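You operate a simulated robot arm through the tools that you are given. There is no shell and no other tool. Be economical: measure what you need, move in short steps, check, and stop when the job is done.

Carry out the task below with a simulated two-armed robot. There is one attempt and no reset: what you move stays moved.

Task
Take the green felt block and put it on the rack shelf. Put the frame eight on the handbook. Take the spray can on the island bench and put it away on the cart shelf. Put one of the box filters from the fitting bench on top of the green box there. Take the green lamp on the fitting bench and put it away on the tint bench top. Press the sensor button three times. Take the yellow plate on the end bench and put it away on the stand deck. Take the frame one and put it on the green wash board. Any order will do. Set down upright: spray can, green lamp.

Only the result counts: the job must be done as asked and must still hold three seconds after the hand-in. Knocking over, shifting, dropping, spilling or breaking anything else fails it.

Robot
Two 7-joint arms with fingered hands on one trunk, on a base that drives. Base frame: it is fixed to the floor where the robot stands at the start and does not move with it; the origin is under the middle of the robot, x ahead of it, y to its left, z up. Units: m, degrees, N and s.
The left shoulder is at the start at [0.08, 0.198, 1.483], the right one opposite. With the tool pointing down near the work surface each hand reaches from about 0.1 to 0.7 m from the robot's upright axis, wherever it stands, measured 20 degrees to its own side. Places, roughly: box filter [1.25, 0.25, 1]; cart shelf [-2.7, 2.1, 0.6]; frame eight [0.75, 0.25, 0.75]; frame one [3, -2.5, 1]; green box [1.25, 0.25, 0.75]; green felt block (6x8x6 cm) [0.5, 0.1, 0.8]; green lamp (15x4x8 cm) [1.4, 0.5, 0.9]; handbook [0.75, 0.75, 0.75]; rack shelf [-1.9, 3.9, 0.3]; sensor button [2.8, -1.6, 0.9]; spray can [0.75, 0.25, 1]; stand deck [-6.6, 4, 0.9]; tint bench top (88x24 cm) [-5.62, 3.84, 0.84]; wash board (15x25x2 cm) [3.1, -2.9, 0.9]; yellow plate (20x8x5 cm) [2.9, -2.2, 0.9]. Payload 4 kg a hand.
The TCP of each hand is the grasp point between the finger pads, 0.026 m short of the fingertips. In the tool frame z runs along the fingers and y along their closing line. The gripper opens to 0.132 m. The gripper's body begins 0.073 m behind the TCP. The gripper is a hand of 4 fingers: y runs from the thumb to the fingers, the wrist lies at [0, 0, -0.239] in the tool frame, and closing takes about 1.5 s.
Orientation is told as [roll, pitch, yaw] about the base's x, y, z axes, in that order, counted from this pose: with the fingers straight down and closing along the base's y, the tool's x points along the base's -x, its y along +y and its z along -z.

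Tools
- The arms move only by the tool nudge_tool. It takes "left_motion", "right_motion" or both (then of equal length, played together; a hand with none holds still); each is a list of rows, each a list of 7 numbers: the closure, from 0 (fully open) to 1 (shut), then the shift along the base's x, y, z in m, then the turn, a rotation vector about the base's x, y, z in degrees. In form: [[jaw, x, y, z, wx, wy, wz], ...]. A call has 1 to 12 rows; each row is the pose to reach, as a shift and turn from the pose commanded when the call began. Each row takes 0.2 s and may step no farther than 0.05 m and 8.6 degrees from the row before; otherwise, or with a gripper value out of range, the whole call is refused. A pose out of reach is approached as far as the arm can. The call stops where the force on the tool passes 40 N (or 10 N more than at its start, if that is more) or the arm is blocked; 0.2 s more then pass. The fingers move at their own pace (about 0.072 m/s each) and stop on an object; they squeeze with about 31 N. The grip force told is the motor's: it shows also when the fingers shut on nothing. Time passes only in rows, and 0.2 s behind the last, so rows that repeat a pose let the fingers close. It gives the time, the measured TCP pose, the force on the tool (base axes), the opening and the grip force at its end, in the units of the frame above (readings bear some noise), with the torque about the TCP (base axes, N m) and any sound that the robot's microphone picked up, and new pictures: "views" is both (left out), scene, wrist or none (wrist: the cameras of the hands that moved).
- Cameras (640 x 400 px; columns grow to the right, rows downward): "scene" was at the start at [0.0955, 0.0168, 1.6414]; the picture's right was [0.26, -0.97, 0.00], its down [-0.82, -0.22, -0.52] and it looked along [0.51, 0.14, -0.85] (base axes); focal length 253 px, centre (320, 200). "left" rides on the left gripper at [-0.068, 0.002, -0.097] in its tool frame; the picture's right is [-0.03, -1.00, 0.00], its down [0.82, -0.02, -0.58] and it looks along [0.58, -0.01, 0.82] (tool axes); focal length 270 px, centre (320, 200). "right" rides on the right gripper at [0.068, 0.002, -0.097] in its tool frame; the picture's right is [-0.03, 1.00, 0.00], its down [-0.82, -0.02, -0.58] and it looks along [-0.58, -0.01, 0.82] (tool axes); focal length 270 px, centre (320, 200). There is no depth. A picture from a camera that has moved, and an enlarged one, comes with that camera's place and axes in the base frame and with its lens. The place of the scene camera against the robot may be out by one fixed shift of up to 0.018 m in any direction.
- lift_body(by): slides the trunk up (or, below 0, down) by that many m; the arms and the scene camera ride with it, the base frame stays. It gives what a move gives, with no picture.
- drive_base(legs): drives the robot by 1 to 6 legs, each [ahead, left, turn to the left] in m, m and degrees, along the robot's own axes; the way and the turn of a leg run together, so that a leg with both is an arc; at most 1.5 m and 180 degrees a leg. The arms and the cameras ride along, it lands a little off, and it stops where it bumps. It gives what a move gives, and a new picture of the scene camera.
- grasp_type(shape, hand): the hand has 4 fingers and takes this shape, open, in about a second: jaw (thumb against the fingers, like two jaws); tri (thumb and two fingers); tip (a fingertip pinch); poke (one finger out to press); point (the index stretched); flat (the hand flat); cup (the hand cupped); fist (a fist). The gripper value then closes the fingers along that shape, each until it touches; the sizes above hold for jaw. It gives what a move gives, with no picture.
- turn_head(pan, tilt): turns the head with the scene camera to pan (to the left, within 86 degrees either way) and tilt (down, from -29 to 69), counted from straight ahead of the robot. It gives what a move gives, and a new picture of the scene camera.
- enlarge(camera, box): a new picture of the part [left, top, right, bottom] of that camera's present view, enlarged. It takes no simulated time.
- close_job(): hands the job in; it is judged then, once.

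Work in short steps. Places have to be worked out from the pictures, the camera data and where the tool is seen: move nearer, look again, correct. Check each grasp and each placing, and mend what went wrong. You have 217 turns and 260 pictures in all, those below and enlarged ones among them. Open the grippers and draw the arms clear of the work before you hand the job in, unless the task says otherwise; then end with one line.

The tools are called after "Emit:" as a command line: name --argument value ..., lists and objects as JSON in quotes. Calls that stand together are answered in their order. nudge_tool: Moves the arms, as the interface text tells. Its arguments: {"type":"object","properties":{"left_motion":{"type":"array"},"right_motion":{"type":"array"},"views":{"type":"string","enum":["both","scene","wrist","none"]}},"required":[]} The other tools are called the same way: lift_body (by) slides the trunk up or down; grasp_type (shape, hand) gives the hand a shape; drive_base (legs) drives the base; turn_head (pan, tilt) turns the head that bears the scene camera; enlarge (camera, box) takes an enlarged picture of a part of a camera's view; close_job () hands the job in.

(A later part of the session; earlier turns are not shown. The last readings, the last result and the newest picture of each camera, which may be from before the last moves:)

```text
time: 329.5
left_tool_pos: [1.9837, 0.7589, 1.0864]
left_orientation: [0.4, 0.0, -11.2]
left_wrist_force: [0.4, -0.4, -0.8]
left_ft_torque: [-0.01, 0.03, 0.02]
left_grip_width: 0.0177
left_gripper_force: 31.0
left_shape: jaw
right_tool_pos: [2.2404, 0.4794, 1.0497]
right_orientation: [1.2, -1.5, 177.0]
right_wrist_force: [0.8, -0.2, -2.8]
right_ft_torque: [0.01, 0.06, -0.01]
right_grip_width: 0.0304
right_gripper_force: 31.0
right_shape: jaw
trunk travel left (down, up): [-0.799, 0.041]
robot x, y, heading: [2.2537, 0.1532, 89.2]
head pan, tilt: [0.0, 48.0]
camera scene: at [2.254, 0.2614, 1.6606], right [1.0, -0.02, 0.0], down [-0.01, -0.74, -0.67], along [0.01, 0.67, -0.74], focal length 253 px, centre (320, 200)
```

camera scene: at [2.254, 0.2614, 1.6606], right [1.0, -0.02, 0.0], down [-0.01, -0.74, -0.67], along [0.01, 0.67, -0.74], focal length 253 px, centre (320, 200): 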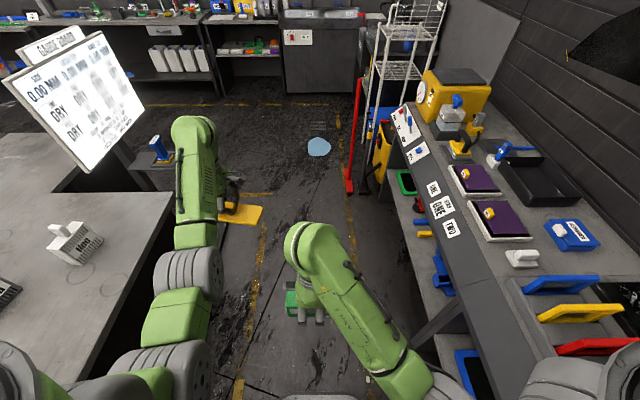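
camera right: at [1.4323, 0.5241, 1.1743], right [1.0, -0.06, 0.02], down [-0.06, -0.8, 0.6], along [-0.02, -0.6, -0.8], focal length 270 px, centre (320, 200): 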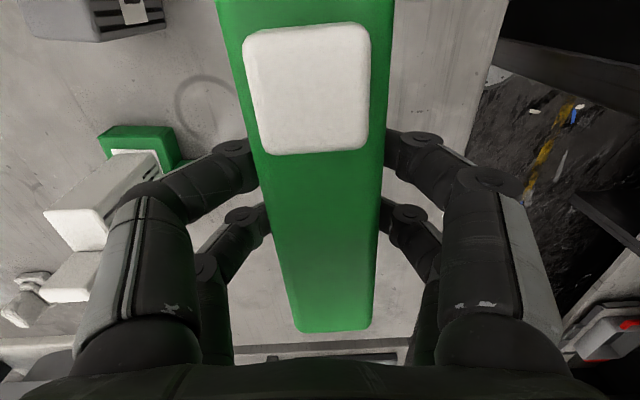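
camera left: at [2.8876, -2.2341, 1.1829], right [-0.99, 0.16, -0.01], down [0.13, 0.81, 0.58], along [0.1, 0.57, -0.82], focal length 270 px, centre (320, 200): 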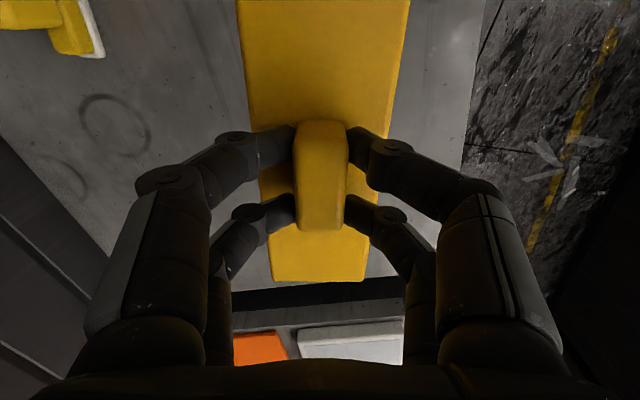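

I continue up the aisle, drifting left to clear the mop, then turn to heading 180.

Emit:
drive_base --legs '[[1.0, 0.12, 0.8], [1.1, 0.1, 0], [0, 0, 90], [1.4, 0, 0], [1.4, 0, 0]]'

Emit:
turn_head --pan 0 --tilt 25

```text
time: 356.9
left_tool_pos: [-1.3827, 1.887, 1.087]
left_orientation: [0.4, 0.0, 81.0]
left_wrist_force: [-0.6, 0.0, -0.3]
left_ft_torque: [0.01, 0.01, 0.01]
left_grip_width: 0.0178
left_gripper_force: 31.0
left_shape: jaw
right_tool_pos: [-1.1128, 2.1533, 1.0495]
right_orientation: [1.2, -1.4, -90.9]
right_wrist_force: [0.4, -0.1, -3.6]
right_ft_torque: [-0.01, -0.04, 0.0]
right_grip_width: 0.0303
right_gripper_force: 30.8
right_shape: jaw
trunk travel left (down, up): [-0.799, 0.041]
robot x, y, heading: [-0.7857, 2.1782, -178.6]
head pan, tilt: [0.0, 48.0]
camera scene: at [-0.898, 2.1751, 1.6606], right [-0.02, 1.0, 0.0], down [0.74, 0.02, -0.67], along [-0.67, -0.01, -0.74], focal length 253 px, centre (320, 200)
```

scene: 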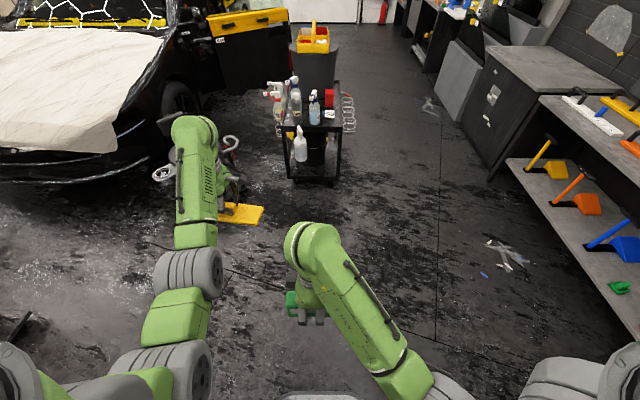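

```text
time: 357.8
left_tool_pos: [-1.3828, 1.887, 1.0862]
left_orientation: [0.4, 0.0, 81.0]
left_wrist_force: [-0.3, -0.6, -1.3]
left_ft_torque: [-0.05, -0.01, 0.02]
left_grip_width: 0.0176
left_gripper_force: 31.1
left_shape: jaw
right_tool_pos: [-1.1139, 2.1537, 1.0492]
right_orientation: [1.3, -1.5, -90.9]
right_wrist_force: [-0.8, -0.9, -2.4]
right_ft_torque: [-0.04, 0.02, -0.03]
right_grip_width: 0.03
right_gripper_force: 31.4
right_shape: jaw
trunk travel left (down, up): [-0.799, 0.041]
robot x, y, heading: [-0.7853, 2.1833, -178.8]
head pan, tilt: [0.0, 25.0]
camera scene: at [-0.9128, 2.1747, 1.6952], right [-0.02, 1.0, 0.0], down [0.42, 0.01, -0.91], along [-0.91, -0.02, -0.42], focal length 253 px, centre (320, 200)
```

scene: 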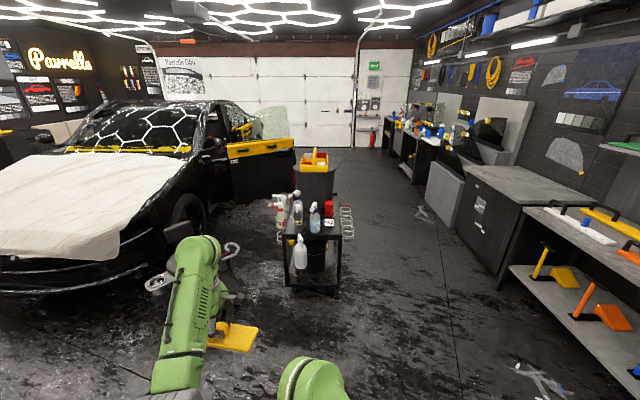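

The corridor along y≈2.9 is clear. I sidestep right and drive west to about x=-4.2.

Emit:
drive_base --legs '[[0.6, -0.7, -1.2], [1.4, 0, 0], [1.2, 0, 0]]'

Emit:
turn_head --pan -35 --tilt 25

```text
time: 375.0
left_tool_pos: [-4.6163, 2.6387, 1.0881]
left_orientation: [0.4, 0.1, 78.9]
left_wrist_force: [-0.5, -0.3, -0.9]
left_ft_torque: [0.01, 0.03, -0.03]
left_grip_width: 0.0175
left_gripper_force: 30.6
left_shape: jaw
right_tool_pos: [-4.3395, 2.8957, 1.0495]
right_orientation: [1.2, -1.4, -93.0]
right_wrist_force: [0.1, -0.5, -3.5]
right_ft_torque: [-0.07, -0.01, -0.01]
right_grip_width: 0.0303
right_gripper_force: 31.0
right_shape: jaw
trunk travel left (down, up): [-0.799, 0.041]
robot x, y, heading: [-4.0115, 2.9097, 179.1]
head pan, tilt: [0.0, 25.0]
camera scene: at [-4.1365, 2.9102, 1.6954], right [0.01, 1.0, 0.0], down [0.42, -0.01, -0.91], along [-0.91, 0.01, -0.42], focal length 253 px, centre (320, 200)
```

scene: 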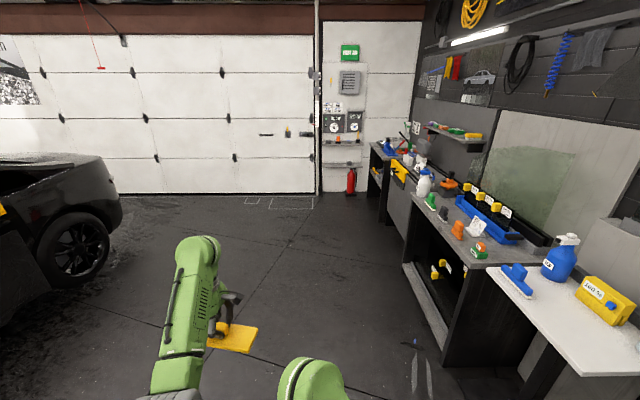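

```text
time: 376.0
left_tool_pos: [-4.6188, 2.6397, 1.0863]
left_orientation: [0.3, 0.0, 78.9]
left_wrist_force: [-0.5, -0.1, -1.7]
left_ft_torque: [-0.02, -0.01, 0.01]
left_grip_width: 0.0178
left_gripper_force: 30.9
left_shape: jaw
right_tool_pos: [-4.3399, 2.8957, 1.0494]
right_orientation: [1.3, -1.5, -92.9]
right_wrist_force: [0.2, 0.4, -3.4]
right_ft_torque: [-0.03, 0.0, -0.04]
right_grip_width: 0.0301
right_gripper_force: 30.5
right_shape: jaw
trunk travel left (down, up): [-0.799, 0.041]
robot x, y, heading: [-4.0159, 2.9109, 179.3]
head pan, tilt: [-35.0, 25.0]
camera scene: at [-4.1208, 2.9627, 1.6953], right [0.58, 0.81, 0.0], down [0.34, -0.25, -0.91], along [-0.74, 0.53, -0.42], focal length 253 px, centre (320, 200)
```

scene: 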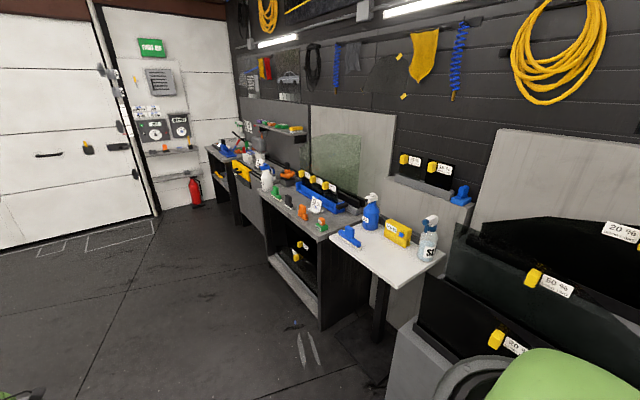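

The tint bench is the grey-black desk around (-5.62, 3.84). I drive ahead 1.45 m and turn right to face it.

Emit:
drive_base --legs '[[1.45, 0, 0], [0, 0, -89.3]]'

Emit:
turn_head --pan 0 --tilt 38

```text
time: 387.1
left_tool_pos: [-5.7932, 3.5047, 1.0857]
left_orientation: [0.2, 0.0, -8.6]
left_wrist_force: [-0.3, 0.5, -1.6]
left_ft_torque: [-0.02, 0.02, 0.0]
left_grip_width: 0.0174
left_gripper_force: 31.1
left_shape: jaw
right_tool_pos: [-5.524, 3.2374, 1.0488]
right_orientation: [1.4, -1.5, 179.5]
right_wrist_force: [-0.2, 0.1, -3.5]
right_ft_torque: [0.0, 0.04, -0.01]
right_grip_width: 0.03
right_gripper_force: 30.8
right_shape: jaw
trunk travel left (down, up): [-0.799, 0.041]
robot x, y, heading: [-5.4991, 2.9132, 91.4]
head pan, tilt: [-35.0, 25.0]
camera scene: at [-5.4476, 3.0191, 1.6953], right [0.84, -0.55, 0.0], down [-0.23, -0.35, -0.91], along [0.5, 0.76, -0.42], focal length 253 px, centre (320, 200)
```

scene: 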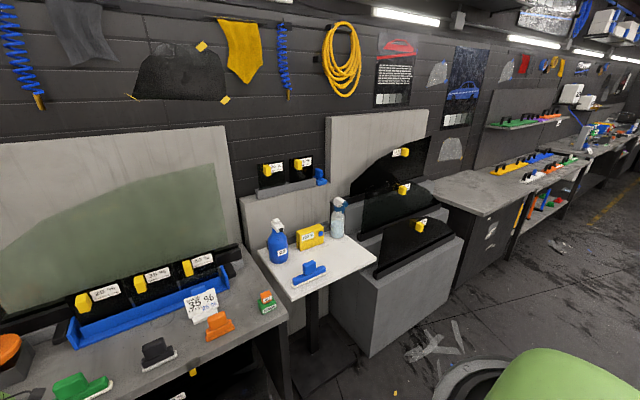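

```text
time: 388.1
left_tool_pos: [-5.791, 3.5038, 1.0875]
left_orientation: [0.4, -0.1, -8.6]
left_wrist_force: [0.3, -0.2, -1.4]
left_ft_torque: [-0.02, 0.03, 0.01]
left_grip_width: 0.0172
left_gripper_force: 31.3
left_shape: jaw
right_tool_pos: [-5.5237, 3.2384, 1.0495]
right_orientation: [1.3, -1.6, 179.6]
right_wrist_force: [-1.0, -0.4, -3.0]
right_ft_torque: [0.0, 0.01, -0.01]
right_grip_width: 0.0297
right_gripper_force: 30.7
right_shape: jaw
trunk travel left (down, up): [-0.799, 0.041]
robot x, y, heading: [-5.4975, 2.9153, 91.5]
head pan, tilt: [0.0, 38.0]
camera scene: at [-5.5, 3.0284, 1.675], right [1.0, 0.03, 0.0], down [0.02, -0.62, -0.79], along [-0.02, 0.79, -0.62], focal length 253 px, centre (320, 200)
```

scene: 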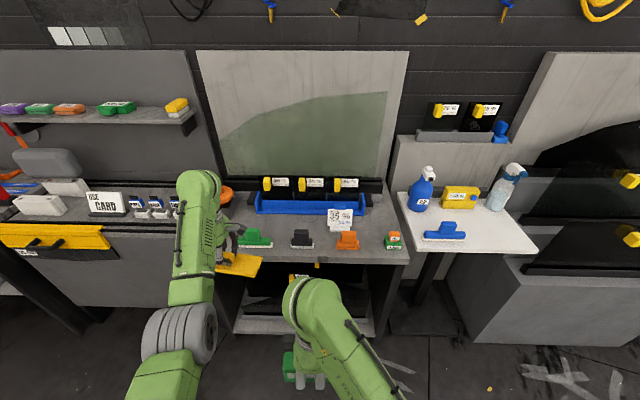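

Emit:
enlarge --camera "scene" --box '[200, 160, 430, 290]'

```text
2.78 times, centred on (315, 225) of scene
camera zoom: at [-5.5, 3.0284, 1.675], right [1.0, 0.03, 0.0], down [0.02, -0.62, -0.79], along [-0.02, 0.79, -0.62], focal length 703 px, centre (334, 130)
```

zoom: 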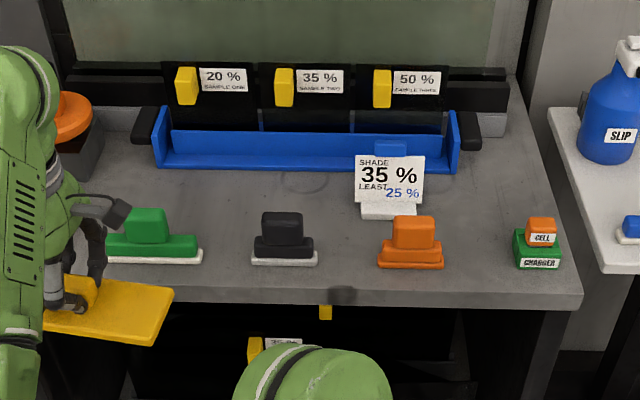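

The free strip between the squeegee row and the blue tray near (-5.60, 3.90) fits the lamp lengthwise along x. I retract the left hand and drive closer.

Emit:
nudge_tool --left_motion '[[1, 0, -0.04, 0, 0, 0, 5], [1, 0, -0.08, 0, 0, 0, 10], [1, 0, -0.12, 0, 0, 0, 15], [1, 0, -0.16, 0, 0, 0, 20], [1, 0, -0.2, 0, 0, 0, 25]]' --views "none"

Emit:
drive_base --legs '[[0, 0.24, -1.5], [0.33, 0, 0]]'

Emit:
turn_head --pan 0 --tilt 50

```text
time: 389.3
left_tool_pos: [-5.7945, 3.3056, 1.0694]
left_orientation: [0.7, -0.1, 16.5]
left_wrist_force: [0.1, 0.0, -0.4]
left_ft_torque: [0.01, -0.05, 0.01]
left_grip_width: 0.0176
left_gripper_force: 30.5
left_shape: jaw
left hand out of reach, approached as far as the arm can: row 4, 5
right_tool_pos: [-5.5231, 3.2355, 1.0499]
right_orientation: [1.2, -1.5, 179.5]
right_wrist_force: [-0.1, -0.5, -3.2]
right_ft_torque: [0.03, 0.02, -0.03]
right_grip_width: 0.03
right_gripper_force: 31.0
right_shape: jaw
trunk travel left (down, up): [-0.799, 0.041]
robot x, y, heading: [-5.4939, 2.913, 91.8]
head pan, tilt: [0.0, 38.0]
```

```text
time: 392.9
left_tool_pos: [-6.0264, 3.6358, 1.069]
left_orientation: [0.6, 0.0, 14.9]
left_wrist_force: [-0.1, 0.4, -0.7]
left_ft_torque: [0.02, -0.02, -0.02]
left_grip_width: 0.017
left_gripper_force: 31.2
left_shape: jaw
right_tool_pos: [-5.7578, 3.559, 1.0503]
right_orientation: [1.1, -1.5, 178.1]
right_wrist_force: [-0.1, -0.2, -3.2]
right_ft_torque: [0.03, 0.03, 0.0]
right_grip_width: 0.0298
right_gripper_force: 30.8
right_shape: jaw
trunk travel left (down, up): [-0.799, 0.041]
robot x, y, heading: [-5.7372, 3.2337, 89.9]
head pan, tilt: [0.0, 38.0]
camera scene: at [-5.739, 3.3479, 1.6753], right [1.0, 0.0, 0.0], down [0.0, -0.61, -0.79], along [0.0, 0.79, -0.61], focal length 253 px, centre (320, 200)
```

scene: 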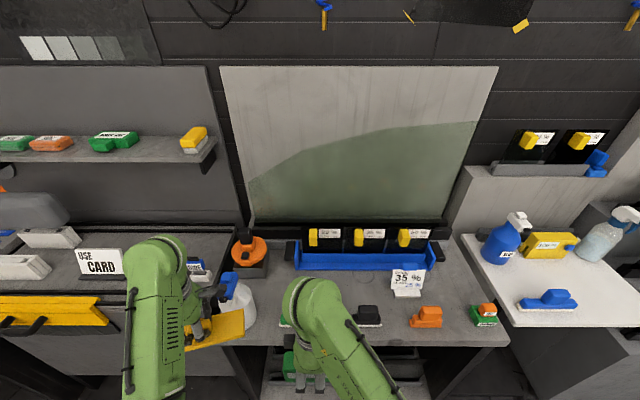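

```text
time: 393.6
left_tool_pos: [-6.0268, 3.6366, 1.068]
left_orientation: [0.5, 0.0, 14.9]
left_wrist_force: [0.1, 0.0, -0.8]
left_ft_torque: [-0.02, 0.0, -0.01]
left_grip_width: 0.0174
left_gripper_force: 31.6
left_shape: jaw
right_tool_pos: [-5.7563, 3.5611, 1.0493]
right_orientation: [1.4, -1.5, 178.1]
right_wrist_force: [-0.5, 0.4, -2.6]
right_ft_torque: [0.02, 0.05, 0.0]
right_grip_width: 0.0301
right_gripper_force: 31.1
right_shape: jaw
trunk travel left (down, up): [-0.799, 0.041]
robot x, y, heading: [-5.7362, 3.238, 90.3]
head pan, tilt: [0.0, 50.0]
camera scene: at [-5.7386, 3.3419, 1.6579], right [1.0, 0.0, 0.0], down [0.0, -0.77, -0.64], along [0.0, 0.64, -0.77], focal length 253 px, centre (320, 200)
```

scene: 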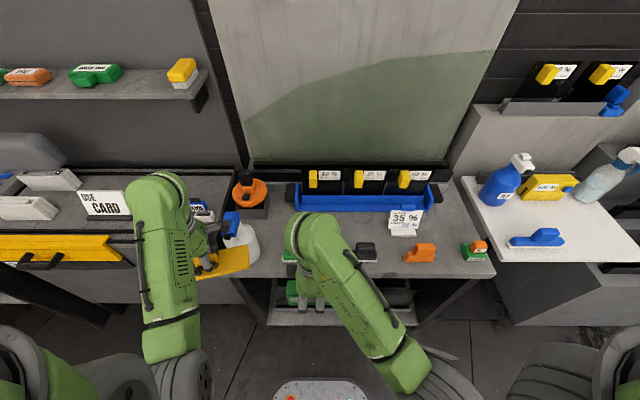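

Strip free around (-5.62, 3.89). I extend the right arm over it at height.

Emit:
nudge_tool --right_motion '[[1, 0.015, 0.04, 0, 0, 0, 0], [1, 0.03, 0.08, 0, 0, 0, 0], [1, 0.045, 0.12, 0, 0, 0, 0], [1, 0.06, 0.16, 0, 0, 0, 0], [1, 0.075, 0.2, 0, 0, 0, 0], [1, 0.09, 0.245, 0, 0, 0, 0], [1, 0.105, 0.29, 0, 0, 0, 0], [1, 0.12, 0.328, 0, 0, 0, 0]]' --views "both"

```text
time: 395.4
left_tool_pos: [-6.0258, 3.6383, 1.0678]
left_orientation: [0.5, -0.1, 15.0]
left_wrist_force: [-0.1, -0.7, -0.7]
left_ft_torque: [-0.04, -0.01, -0.01]
left_grip_width: 0.0175
left_gripper_force: 30.7
left_shape: jaw
right_tool_pos: [-5.6374, 3.8913, 1.047]
right_orientation: [1.5, -1.5, 178.1]
right_wrist_force: [-0.6, 0.4, -3.3]
right_ft_torque: [-0.02, 0.03, -0.02]
right_grip_width: 0.03
right_gripper_force: 31.4
right_shape: jaw
trunk travel left (down, up): [-0.799, 0.041]
robot x, y, heading: [-5.734, 3.2372, 90.1]
head pan, tilt: [0.0, 50.0]
camera scene: at [-5.7382, 3.3453, 1.6576], right [1.0, 0.0, 0.0], down [0.0, -0.77, -0.64], along [0.0, 0.64, -0.77], focal length 253 px, centre (320, 200)
camera right: at [-5.5657, 3.8915, 1.1412], right [-0.06, -1.0, 0.03], down [-0.8, 0.06, 0.6], along [-0.6, 0.01, -0.8], focal length 270 px, centre (320, 200)
```

scene: 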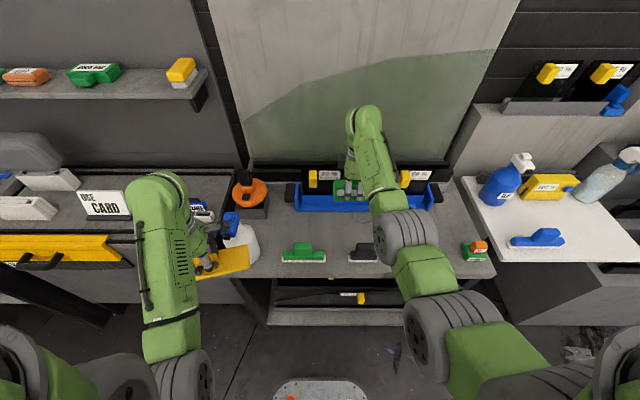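
right: 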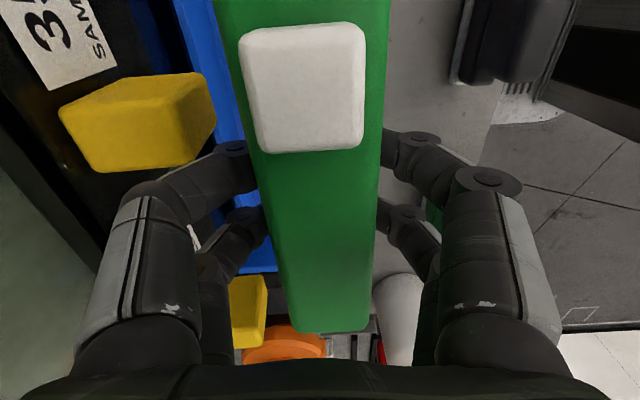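

Tray front is at y≈3.975; I shift 1 cm toward me and lower to ~2 cm above the top, then check.

Emit:
nudge_tool --right_motion '[[1, 0, -0.01, -0.03, 0, 0, 0], [1, 0, -0.01, -0.07, 0, 0, 0], [1, 0, -0.01, -0.105, 0, 0, 0], [1, 0, -0.01, -0.13, 0, 0, 0]]' --views "both"

Emit:
enlarge --camera "scene" --box '[260, 130, 440, 280]'

```text
time: 396.4
left_tool_pos: [-6.0265, 3.638, 1.0692]
left_orientation: [0.5, 0.1, 14.8]
left_wrist_force: [0.4, -0.2, -0.8]
left_ft_torque: [-0.02, -0.05, -0.02]
left_grip_width: 0.0173
left_gripper_force: 30.8
left_shape: jaw
right_tool_pos: [-5.6377, 3.8791, 0.918]
right_orientation: [1.2, -1.5, 178.1]
right_wrist_force: [0.6, -0.1, -3.3]
right_ft_torque: [-0.01, 0.03, 0.0]
right_grip_width: 0.0299
right_gripper_force: 31.0
right_shape: jaw
trunk travel left (down, up): [-0.799, 0.041]
robot x, y, heading: [-5.7361, 3.2348, 90.1]
head pan, tilt: [0.0, 50.0]
camera scene: at [-5.7386, 3.3425, 1.6578], right [1.0, 0.0, 0.0], down [0.0, -0.77, -0.64], along [0.0, 0.64, -0.77], focal length 253 px, centre (320, 200)
camera right: at [-5.5652, 3.8786, 1.0131], right [-0.06, -1.0, 0.02], down [-0.8, 0.06, 0.6], along [-0.6, 0.02, -0.8], focal length 270 px, centre (320, 200)
```

scene: 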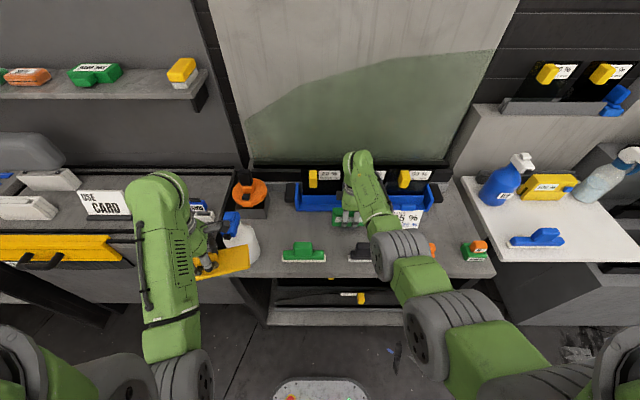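
right: 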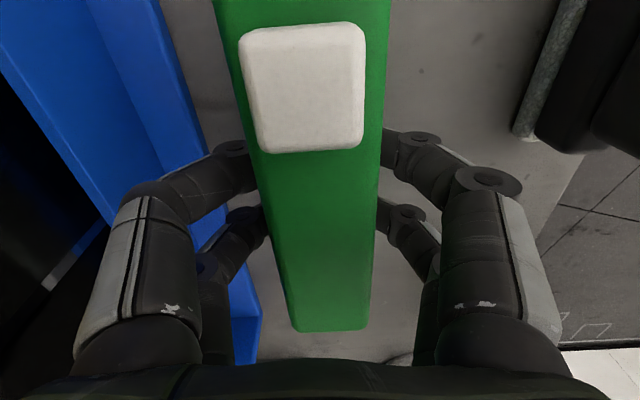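

```text
2.67 times, centred on (350, 205) of scene
camera zoom: at [-5.7386, 3.3425, 1.6578], right [1.0, 0.0, 0.0], down [0.0, -0.77, -0.64], along [0.0, 0.64, -0.77], focal length 674 px, centre (240, 187)
```

zoom: 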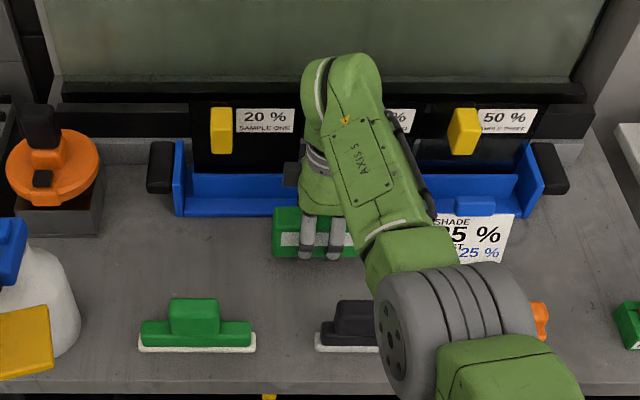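

Looks good. I shift another 1 cm forward of the tray and lower slowly to contact.

Emit:
nudge_tool --right_motion '[[1, 0, -0.01, -0.008, 0, 0, 0], [1, 0, -0.01, -0.016, 0, 0, 0], [1, 0, -0.01, -0.022, 0, 0, 0], [1, 0, -0.01, -0.027, 0, 0, 0]]' --views "none"

```text
time: 397.4
left_tool_pos: [-6.0255, 3.6378, 1.069]
left_orientation: [0.4, 0.0, 14.9]
left_wrist_force: [-0.2, 0.0, -1.1]
left_ft_torque: [0.02, 0.02, 0.02]
left_grip_width: 0.0173
left_gripper_force: 31.4
left_shape: jaw
right_tool_pos: [-5.6355, 3.8691, 0.8926]
right_orientation: [1.3, -1.5, 178.1]
right_wrist_force: [0.5, -0.4, -3.1]
right_ft_torque: [-0.01, 0.05, -0.01]
right_grip_width: 0.0299
right_gripper_force: 30.7
right_shape: jaw
trunk travel left (down, up): [-0.799, 0.041]
robot x, y, heading: [-5.739, 3.2358, 90.4]
head pan, tilt: [0.0, 50.0]
```

Emit:
nudge_tool --right_motion '[[1, 0, 0, -0.004, 0, 0, 0], [1, 0, 0, -0.008, 0, 0, 0], [1, 0, 0, -0.011, 0, 0, 0]]' --views "none"

Emit:
enlarge --camera "scene" --box '[300, 170, 400, 260]'

```text
time: 398.2
left_tool_pos: [-6.0267, 3.6348, 1.0694]
left_orientation: [0.6, -0.2, 14.9]
left_wrist_force: [0.3, -0.6, -1.5]
left_ft_torque: [0.02, 0.01, -0.01]
left_grip_width: 0.0176
left_gripper_force: 31.3
left_shape: jaw
right_tool_pos: [-5.6366, 3.8695, 0.8888]
right_orientation: [0.5, -1.5, 178.2]
right_wrist_force: [0.1, 1.4, 26.4]
right_ft_torque: [0.03, -0.13, 0.0]
right_grip_width: 0.0308
right_gripper_force: 31.4
right_shape: jaw
trunk travel left (down, up): [-0.799, 0.041]
robot x, y, heading: [-5.7374, 3.2343, 90.2]
head pan, tilt: [0.0, 50.0]
```

```text
4.44 times, centred on (350, 215) of scene
camera zoom: at [-5.7395, 3.3368, 1.6586], right [1.0, 0.0, 0.0], down [0.0, -0.76, -0.65], along [0.0, 0.65, -0.76], focal length 1123 px, centre (187, 133)
```

zoom: 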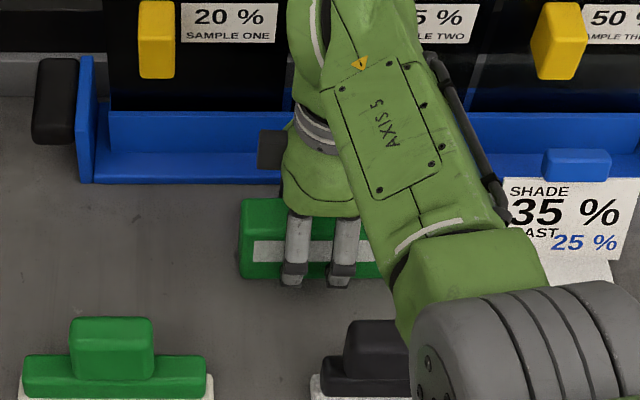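

Contact. I relieve the press, open only partway, wait, and rise.

Emit:
nudge_tool --right_motion '[[1, 0, 0, 0.007, 0, 0, 0], [0.65, 0, 0, 0.007, 0, 0, 0], [0.55, 0, 0, 0.007, 0, 0, 0], [0.5, 0, 0, 0.007, 0, 0, 0], [0.5, 0, 0, 0.007, 0, 0, 0], [0.5, 0, 0, 0.03, 0, 0, 0], [0.5, 0, 0, 0.06, 0, 0, 0], [0.5, 0, 0, 0.1, 0, 0, 0], [0.5, 0, 0, 0.14, 0, 0, 0]]' --views "both"

```text
time: 400.2
left_tool_pos: [-6.0254, 3.6387, 1.0681]
left_orientation: [0.6, 0.0, 14.9]
left_wrist_force: [0.5, 0.3, -1.3]
left_ft_torque: [-0.02, -0.05, 0.03]
left_grip_width: 0.0173
left_gripper_force: 30.9
left_shape: jaw
right_tool_pos: [-5.6355, 3.8661, 1.022]
right_orientation: [1.4, -1.5, 178.1]
right_wrist_force: [0.2, -0.1, -0.4]
right_ft_torque: [0.03, 0.02, 0.01]
right_grip_width: 0.0654
right_gripper_force: 0.0
right_shape: jaw
trunk travel left (down, up): [-0.799, 0.041]
robot x, y, heading: [-5.735, 3.2343, 90.1]
head pan, tilt: [0.0, 50.0]
camera scene: at [-5.7389, 3.3415, 1.6578], right [1.0, 0.0, 0.0], down [0.0, -0.77, -0.64], along [0.0, 0.64, -0.77], focal length 253 px, centre (320, 200)
camera right: at [-5.5637, 3.8653, 1.1169], right [-0.06, -1.0, 0.02], down [-0.8, 0.06, 0.6], along [-0.6, 0.02, -0.8], focal length 270 px, centre (320, 200)
```

scene: 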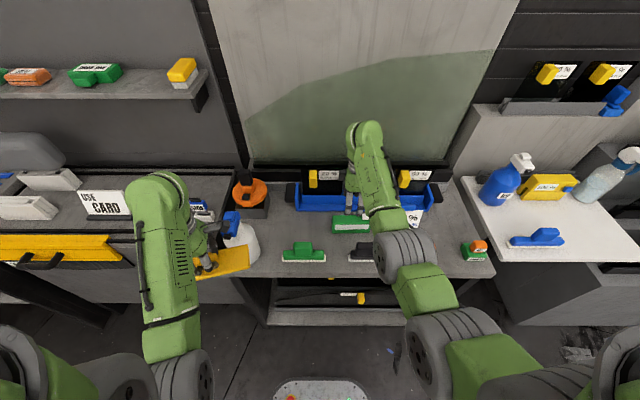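
right: 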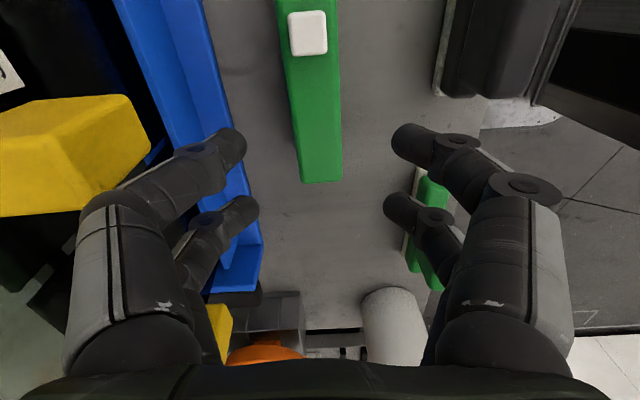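

The lamp stands on the tint bench. I retract the right arm, back off, and move left to view the stand deck around (-6.6, 4).

Emit:
nudge_tool --right_motion '[[0.5, -0.01, -0.04, 0.02, 0, 0, 0], [0.5, -0.03, -0.08, 0.03, 0, 0, 0], [0.5, -0.05, -0.12, 0.03, 0, 0, 0], [0.5, -0.07, -0.16, 0.03, 0, 0, 0], [0.5, -0.09, -0.2, 0.03, 0, 0, 0], [0.5, -0.1, -0.24, 0.03, 0, 0, 0], [0.5, -0.11, -0.28, 0.03, 0, 0, 0], [0.5, -0.12, -0.32, 0.03, 0, 0, 0]]' --views "none"

Emit:
drive_base --legs '[[-0.3, 0, 0], [0, 0.75, 0]]'

Emit:
turn_head --pan 0 --tilt 38

```text
time: 402.0
left_tool_pos: [-6.0263, 3.6354, 1.0701]
left_orientation: [0.6, 0.0, 14.9]
left_wrist_force: [-0.3, -0.5, -0.7]
left_ft_torque: [-0.01, 0.0, -0.01]
left_grip_width: 0.0173
left_gripper_force: 31.4
left_shape: jaw
right_tool_pos: [-5.7565, 3.5456, 1.0521]
right_orientation: [1.2, -1.5, 178.1]
right_wrist_force: [0.8, -0.1, -0.2]
right_ft_torque: [0.02, 0.0, 0.01]
right_grip_width: 0.0657
right_gripper_force: 0.0
right_shape: jaw
trunk travel left (down, up): [-0.799, 0.041]
robot x, y, heading: [-5.7368, 3.233, 90.4]
head pan, tilt: [0.0, 50.0]
```

```text
time: 407.7
left_tool_pos: [-6.7543, 3.3482, 1.0686]
left_orientation: [0.5, 0.2, 14.0]
left_wrist_force: [-0.1, 0.0, 0.4]
left_ft_torque: [0.0, 0.01, 0.02]
left_grip_width: 0.0171
left_gripper_force: 31.0
left_shape: jaw
right_tool_pos: [-6.4865, 3.2525, 1.052]
right_orientation: [1.2, -1.6, 177.0]
right_wrist_force: [-0.2, -1.0, 0.0]
right_ft_torque: [0.0, 0.03, 0.02]
right_grip_width: 0.0659
right_gripper_force: 0.0
right_shape: jaw
trunk travel left (down, up): [-0.799, 0.041]
robot x, y, heading: [-6.474, 2.9405, 89.1]
head pan, tilt: [0.0, 50.0]
camera scene: at [-6.4719, 3.0469, 1.6578], right [1.0, -0.02, 0.0], down [-0.01, -0.77, -0.64], along [0.01, 0.64, -0.77], focal length 253 px, centre (320, 200)
```

scene: 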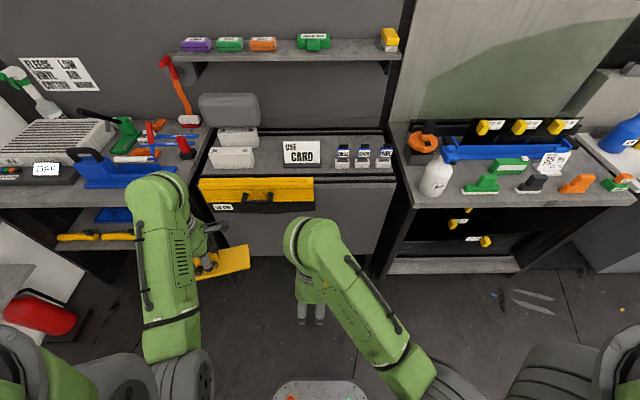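

```text
time: 408.4
left_tool_pos: [-6.7554, 3.348, 1.0683]
left_orientation: [0.6, -0.1, 13.9]
left_wrist_force: [-0.6, 0.3, -0.4]
left_ft_torque: [0.02, -0.01, 0.0]
left_grip_width: 0.0176
left_gripper_force: 31.4
left_shape: jaw
right_tool_pos: [-6.4886, 3.252, 1.0517]
right_orientation: [1.3, -1.5, 177.0]
right_wrist_force: [-0.3, -0.7, 0.4]
right_ft_torque: [-0.02, 0.04, 0.01]
right_grip_width: 0.0658
right_gripper_force: 0.1
right_shape: jaw
trunk travel left (down, up): [-0.799, 0.041]
robot x, y, heading: [-6.4794, 2.9438, 89.2]
head pan, tilt: [0.0, 38.0]
camera scene: at [-6.4736, 3.0562, 1.6749], right [1.0, -0.02, 0.0], down [-0.01, -0.62, -0.79], along [0.01, 0.79, -0.62], focal length 253 px, centre (320, 200)
```

scene: 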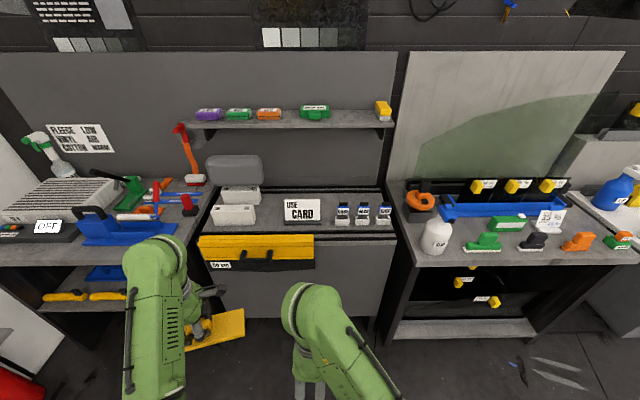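

Emit:
enlarge --camera "scene" --box '[180, 140, 420, 290]'

```text
2.67 times, centred on (300, 215) of scene
camera zoom: at [-6.4736, 3.0562, 1.6749], right [1.0, -0.02, 0.0], down [-0.01, -0.62, -0.79], along [0.01, 0.79, -0.62], focal length 674 px, centre (373, 160)
```

zoom: 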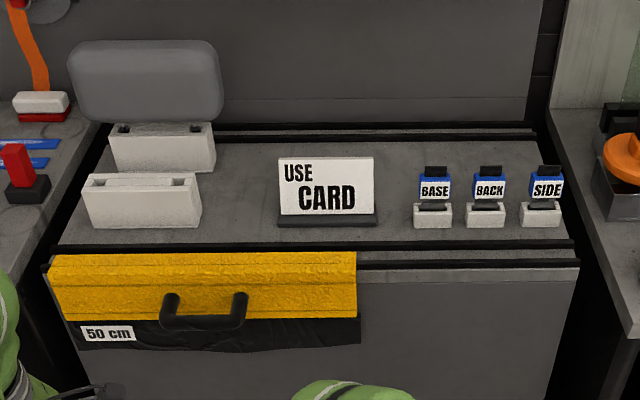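

The stand deck has a free lane between the white blocks and the card (x≈-6.75…-6.62). I'll lay the plate lengthwise (along y) there. I first turn the left hand to yaw 0 relative to the robot, here in free space.

Emit:
nudge_tool --left_motion '[[1, -0.01, 0, 0, 0, 0, 8], [1, -0.02, 0, 0, 0, 0, 16], [1, -0.03, 0, 0, 0, 0, 24], [1, -0.04, 0, 0, 0, 0, 32], [1, -0.05, 0.0, 0, 0, 0, 40], [1, -0.06, 0, 0, 0, 0, 48], [1, -0.07, 0.01, 0, 0, 0, 56], [1, -0.08, 0.02, 0, 0, 0, 64], [1, -0.09, 0.03, 0, 0, 0, 72], [1, -0.1, 0.04, -0.02, 0, 0, 76]]' --views "wrist"

```text
time: 410.6
left_tool_pos: [-6.8572, 3.3876, 1.0479]
left_orientation: [0.4, 0.0, 90.0]
left_wrist_force: [-0.6, -0.3, -1.4]
left_ft_torque: [-0.03, -0.04, 0.01]
left_grip_width: 0.0174
left_gripper_force: 30.9
left_shape: jaw
right_tool_pos: [-6.4881, 3.2544, 1.0513]
right_orientation: [1.3, -1.4, 177.0]
right_wrist_force: [-0.5, -0.3, 0.3]
right_ft_torque: [-0.01, 0.01, 0.01]
right_grip_width: 0.0653
right_gripper_force: 0.2
right_shape: jaw
trunk travel left (down, up): [-0.799, 0.041]
robot x, y, heading: [-6.477, 2.9427, 88.9]
head pan, tilt: [0.0, 38.0]
camera left: at [-6.8575, 3.4581, 1.1441], right [1.0, 0.02, -0.01], down [0.02, -0.82, 0.58], along [0.01, -0.58, -0.82], focal length 270 px, centre (320, 200)
```

left: 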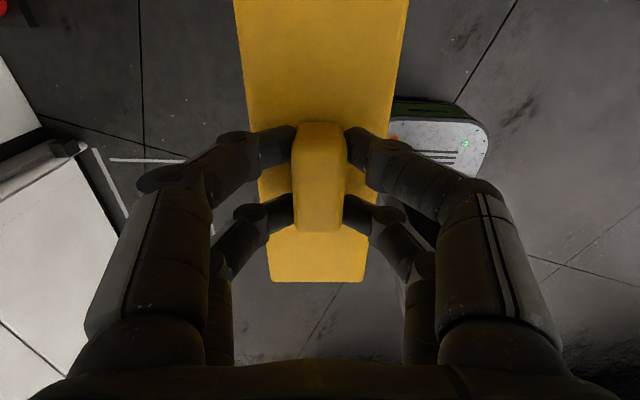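

Plate now points along y. I drive right 0.17 m and forward 0.25 m to line up with the lane, then check.

Emit:
drive_base --legs '[[0, -0.172, 1], [0.25, 0, 0]]'

Emit:
turn_head --pan 20 --tilt 45

Emit:
enlarge --camera "scene" --box '[200, 80, 420, 280]'

```text
time: 413.5
left_tool_pos: [-6.6926, 3.6249, 1.05]
left_orientation: [0.6, -0.2, 90.8]
left_wrist_force: [-0.2, -0.8, -0.7]
left_ft_torque: [0.02, -0.02, 0.02]
left_grip_width: 0.0174
left_gripper_force: 31.2
left_shape: jaw
right_tool_pos: [-6.325, 3.4974, 1.0521]
right_orientation: [1.1, -1.5, 178.0]
right_wrist_force: [0.4, 0.1, 0.3]
right_ft_torque: [0.01, 0.02, 0.03]
right_grip_width: 0.0659
right_gripper_force: 0.0
right_shape: jaw
trunk travel left (down, up): [-0.799, 0.041]
robot x, y, heading: [-6.3055, 3.1889, 90.2]
head pan, tilt: [0.0, 38.0]
camera scene: at [-6.3063, 3.2995, 1.6754], right [1.0, 0.0, 0.0], down [0.0, -0.61, -0.79], along [0.0, 0.79, -0.61], focal length 253 px, centre (320, 200)
```

scene: 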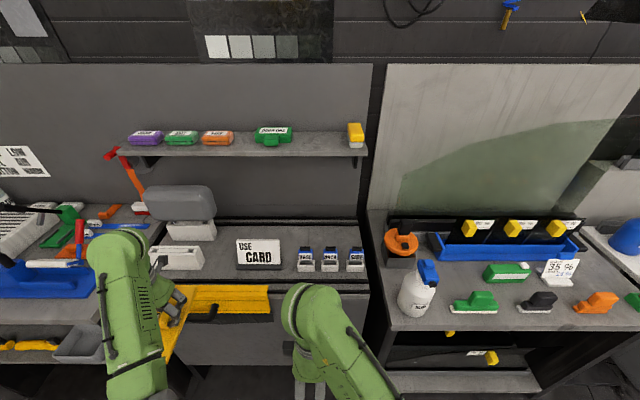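

```text
time: 414.3
left_tool_pos: [-6.693, 3.6291, 1.0473]
left_orientation: [0.4, 0.1, 90.9]
left_wrist_force: [0.4, 0.9, -1.4]
left_ft_torque: [-0.02, 0.01, -0.02]
left_grip_width: 0.017
left_gripper_force: 30.9
left_shape: jaw
right_tool_pos: [-6.3229, 3.5016, 1.0516]
right_orientation: [1.4, -1.4, 178.1]
right_wrist_force: [0.6, -0.3, 0.3]
right_ft_torque: [-0.01, 0.01, 0.01]
right_grip_width: 0.0659
right_gripper_force: 0.1
right_shape: jaw
trunk travel left (down, up): [-0.799, 0.041]
robot x, y, heading: [-6.3053, 3.1919, 90.0]
head pan, tilt: [20.0, 45.0]
camera scene: at [-6.3334, 3.2961, 1.6647], right [0.94, 0.34, 0.0], down [0.24, -0.66, -0.71], along [-0.24, 0.66, -0.71], focal length 253 px, centre (320, 200)
```

scene: 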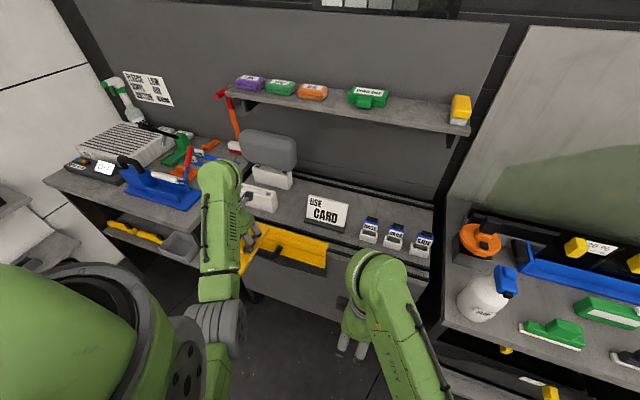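

```text
2.00 times, centred on (310, 180) of scene
camera zoom: at [-6.3334, 3.2961, 1.6647], right [0.94, 0.34, 0.0], down [0.24, -0.66, -0.71], along [-0.24, 0.66, -0.71], focal length 505 px, centre (340, 240)
```

zoom: 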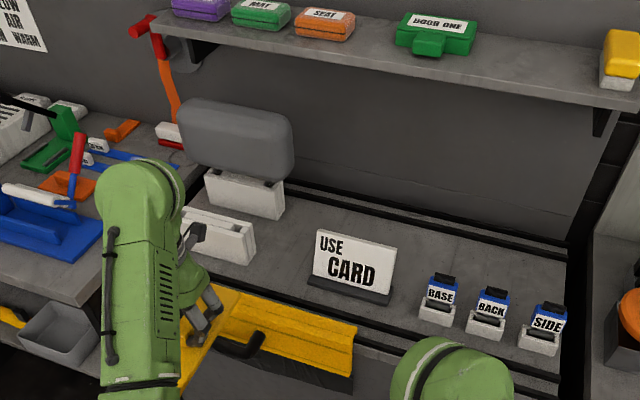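

The lane centre is x≈-6.678; target plate centre y≈3.955. I drive forward 0.28 m and 1.5 cm right, then check with the wrist camera.

Emit:
drive_base --legs '[[0.28, -0.015, 0]]'

Emit:
enlarge --camera "left" --box '[0, 0, 640, 400]'

Emit:
enlarge --camera "scene" --box '[180, 120, 420, 320]'

```text
time: 416.3
left_tool_pos: [-6.6767, 3.9073, 1.0504]
left_orientation: [0.4, -0.1, 90.5]
left_wrist_force: [0.1, -0.6, -1.0]
left_ft_torque: [0.01, 0.04, 0.01]
left_grip_width: 0.0172
left_gripper_force: 30.9
left_shape: jaw
right_tool_pos: [-6.3076, 3.7764, 1.0532]
right_orientation: [1.1, -1.5, 177.8]
right_wrist_force: [-0.4, -0.1, 0.2]
right_ft_torque: [0.03, 0.0, 0.01]
right_grip_width: 0.0657
right_gripper_force: 0.1
right_shape: jaw
trunk travel left (down, up): [-0.799, 0.041]
robot x, y, heading: [-6.2929, 3.4679, 89.8]
head pan, tilt: [20.0, 45.0]
camera scene: at [-6.3182, 3.5689, 1.665], right [0.94, 0.34, 0.0], down [0.24, -0.66, -0.71], along [-0.24, 0.67, -0.71], focal length 253 px, centre (320, 200)
```

scene: 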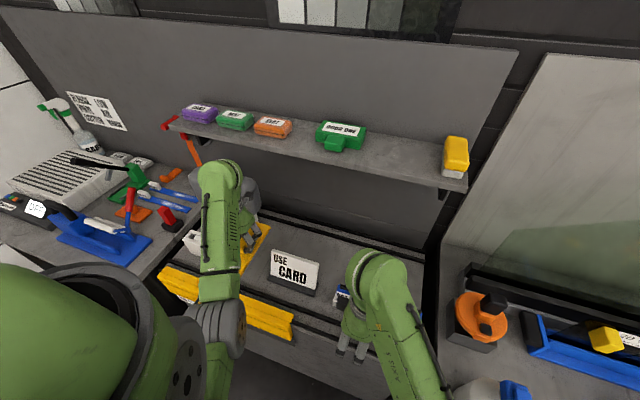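

```text
1.00 times, centred on (320, 200) of left (not enlarged: the box is as wide or as high as the picture)
camera zoom: at [-6.6776, 3.9764, 1.1461], right [1.0, 0.03, -0.01], down [0.03, -0.82, 0.58], along [0.01, -0.58, -0.82], focal length 270 px, centre (320, 200)
```

zoom: 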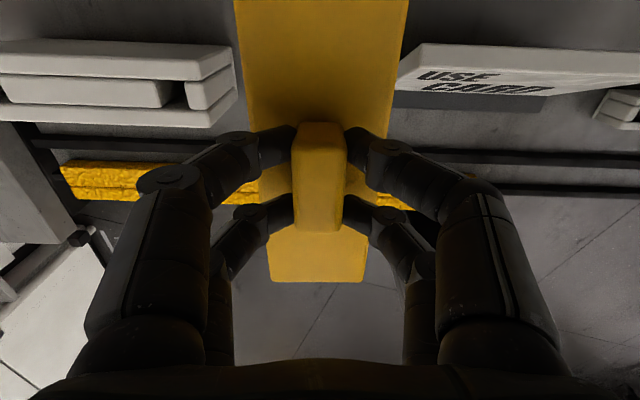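

```text
2.00 times, centred on (300, 220) of scene
camera zoom: at [-6.3182, 3.5689, 1.665], right [0.94, 0.34, 0.0], down [0.24, -0.66, -0.71], along [-0.24, 0.67, -0.71], focal length 505 px, centre (360, 160)
```

zoom: 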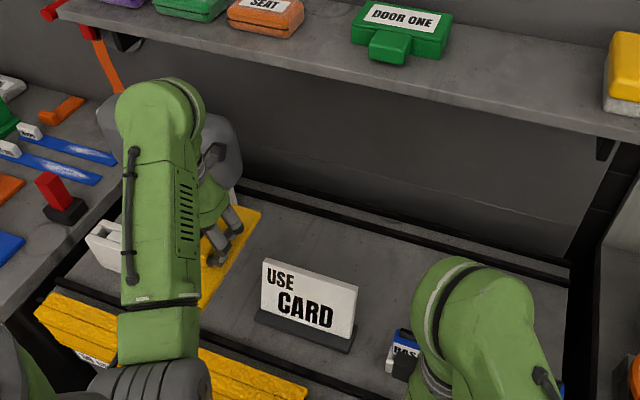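

Plate is over the lane, centred in x. I extend 4.5 cm in y, then lower to about 2 cm above the deck and check.

Emit:
nudge_tool --left_motion '[[1, 0.0, 0.025, 0, 0, 0, 0], [1, 0.0, 0.047, 0, 0, 0, 0], [1, 0.0, 0.047, -0.03, 0, 0, 0], [1, 0.0, 0.047, -0.06, 0, 0, 0], [1, 0.0, 0.047, -0.085, 0, 0, 0]]' --views "wrist"

Emit:
enlarge --camera "scene" --box '[200, 150, 340, 270]'

```text
time: 417.5
left_tool_pos: [-6.676, 3.9572, 0.9666]
left_orientation: [0.6, -0.1, 90.5]
left_wrist_force: [0.2, -0.8, -1.4]
left_ft_torque: [-0.01, -0.01, 0.01]
left_grip_width: 0.0174
left_gripper_force: 31.1
left_shape: jaw
right_tool_pos: [-6.3073, 3.7798, 1.0508]
right_orientation: [1.3, -1.4, 177.7]
right_wrist_force: [0.7, 0.5, 0.3]
right_ft_torque: [0.03, 0.03, -0.01]
right_grip_width: 0.0655
right_gripper_force: 0.2
right_shape: jaw
trunk travel left (down, up): [-0.799, 0.041]
robot x, y, heading: [-6.2934, 3.4668, 89.6]
head pan, tilt: [20.0, 45.0]
camera left: at [-6.6768, 4.0271, 1.0629], right [1.0, 0.03, -0.01], down [0.03, -0.82, 0.57], along [0.01, -0.57, -0.82], focal length 270 px, centre (320, 200)
```

left: 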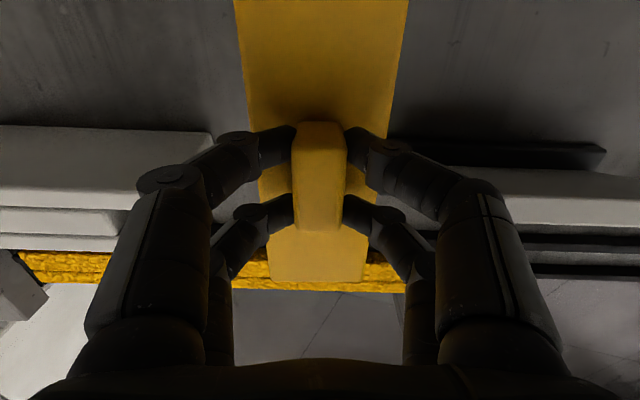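

```text
3.33 times, centred on (270, 210) of scene
camera zoom: at [-6.3188, 3.5741, 1.6647], right [0.94, 0.34, 0.0], down [0.24, -0.67, -0.71], along [-0.24, 0.66, -0.71], focal length 842 px, centre (487, 167)
```

zoom: 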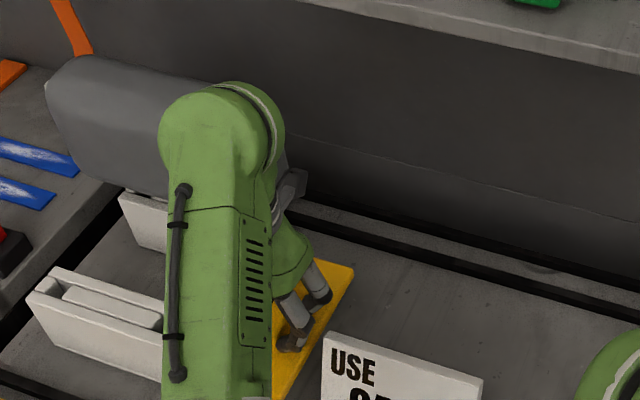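

Clear on both sides. I lower in small steps to contact.

Emit:
nudge_tool --left_motion '[[1, 0, 0, -0.006, 0, 0, 0], [1, 0, 0, -0.012, 0, 0, 0], [1, 0, 0, -0.017, 0, 0, 0], [1, 0, 0, -0.022, 0, 0, 0]]' --views "none"

```text
time: 418.5
left_tool_pos: [-6.6739, 3.9494, 0.9593]
left_orientation: [0.5, 0.1, 90.5]
left_wrist_force: [0.5, 0.0, -1.1]
left_ft_torque: [0.0, -0.02, 0.01]
left_grip_width: 0.0174
left_gripper_force: 31.0
left_shape: jaw
left hand out of reach, approached as far as the arm can: row 1, 2, 3, 4
right_tool_pos: [-6.3075, 3.7794, 1.0518]
right_orientation: [1.3, -1.5, 177.8]
right_wrist_force: [-0.3, 0.2, -0.8]
right_ft_torque: [-0.03, 0.04, 0.0]
right_grip_width: 0.0654
right_gripper_force: 0.0
right_shape: jaw
trunk travel left (down, up): [-0.799, 0.041]
robot x, y, heading: [-6.2881, 3.4668, 89.8]
head pan, tilt: [20.0, 45.0]
```

Arm limit; I'll lower with the trunk. First retract the right hand for clearance.

Emit:
nudge_tool --right_motion '[[0.5, 0, -0.02, 0.0, 0, 0, 0], [0.5, 0, -0.05, 0.0, 0, 0, 0], [0.5, 0.02, -0.07, 0, 0, 0, 0]]' --views "none"

Emit:
lift_body --by -0.012

Emit:
lift_body --by -0.006

```text
time: 419.3
left_tool_pos: [-6.6735, 3.95, 0.9617]
left_orientation: [0.4, 0.0, 90.5]
left_wrist_force: [-0.9, 0.4, -0.7]
left_ft_torque: [0.01, 0.02, -0.02]
left_grip_width: 0.0173
left_gripper_force: 30.8
left_shape: jaw
right_tool_pos: [-6.285, 3.7079, 1.0516]
right_orientation: [1.1, -1.4, 177.7]
right_wrist_force: [0.4, -1.0, -0.4]
right_ft_torque: [0.03, 0.02, -0.01]
right_grip_width: 0.0657
right_gripper_force: 0.0
right_shape: jaw
trunk travel left (down, up): [-0.799, 0.041]
robot x, y, heading: [-6.289, 3.4675, 89.8]
head pan, tilt: [20.0, 45.0]
```

```text
time: 419.9
left_tool_pos: [-6.6728, 3.951, 0.9489]
left_orientation: [0.6, 0.0, 90.5]
left_wrist_force: [-0.3, 0.1, -0.7]
left_ft_torque: [0.0, -0.01, 0.0]
left_grip_width: 0.0171
left_gripper_force: 31.0
left_shape: jaw
right_tool_pos: [-6.2866, 3.7066, 1.0391]
right_orientation: [1.2, -1.5, 177.7]
right_wrist_force: [-0.4, 0.3, -0.3]
right_ft_torque: [-0.01, 0.02, 0.0]
right_grip_width: 0.0656
right_gripper_force: 0.1
right_shape: jaw
trunk travel left (down, up): [-0.787, 0.053]
robot x, y, heading: [-6.2903, 3.4674, 89.8]
head pan, tilt: [20.0, 45.0]
```

```text
time: 420.4
left_tool_pos: [-6.6732, 3.9505, 0.9416]
left_orientation: [0.5, 0.0, 90.4]
left_wrist_force: [0.5, -0.3, -1.2]
left_ft_torque: [0.03, 0.0, 0.0]
left_grip_width: 0.0172
left_gripper_force: 30.3
left_shape: jaw
right_tool_pos: [-6.2881, 3.7086, 1.0337]
right_orientation: [1.3, -1.5, 177.7]
right_wrist_force: [0.2, -0.3, -0.2]
right_ft_torque: [-0.02, 0.02, 0.0]
right_grip_width: 0.0657
right_gripper_force: 0.0
right_shape: jaw
trunk travel left (down, up): [-0.781, 0.059]
robot x, y, heading: [-6.2846, 3.4678, 89.9]
head pan, tilt: [20.0, 45.0]
```

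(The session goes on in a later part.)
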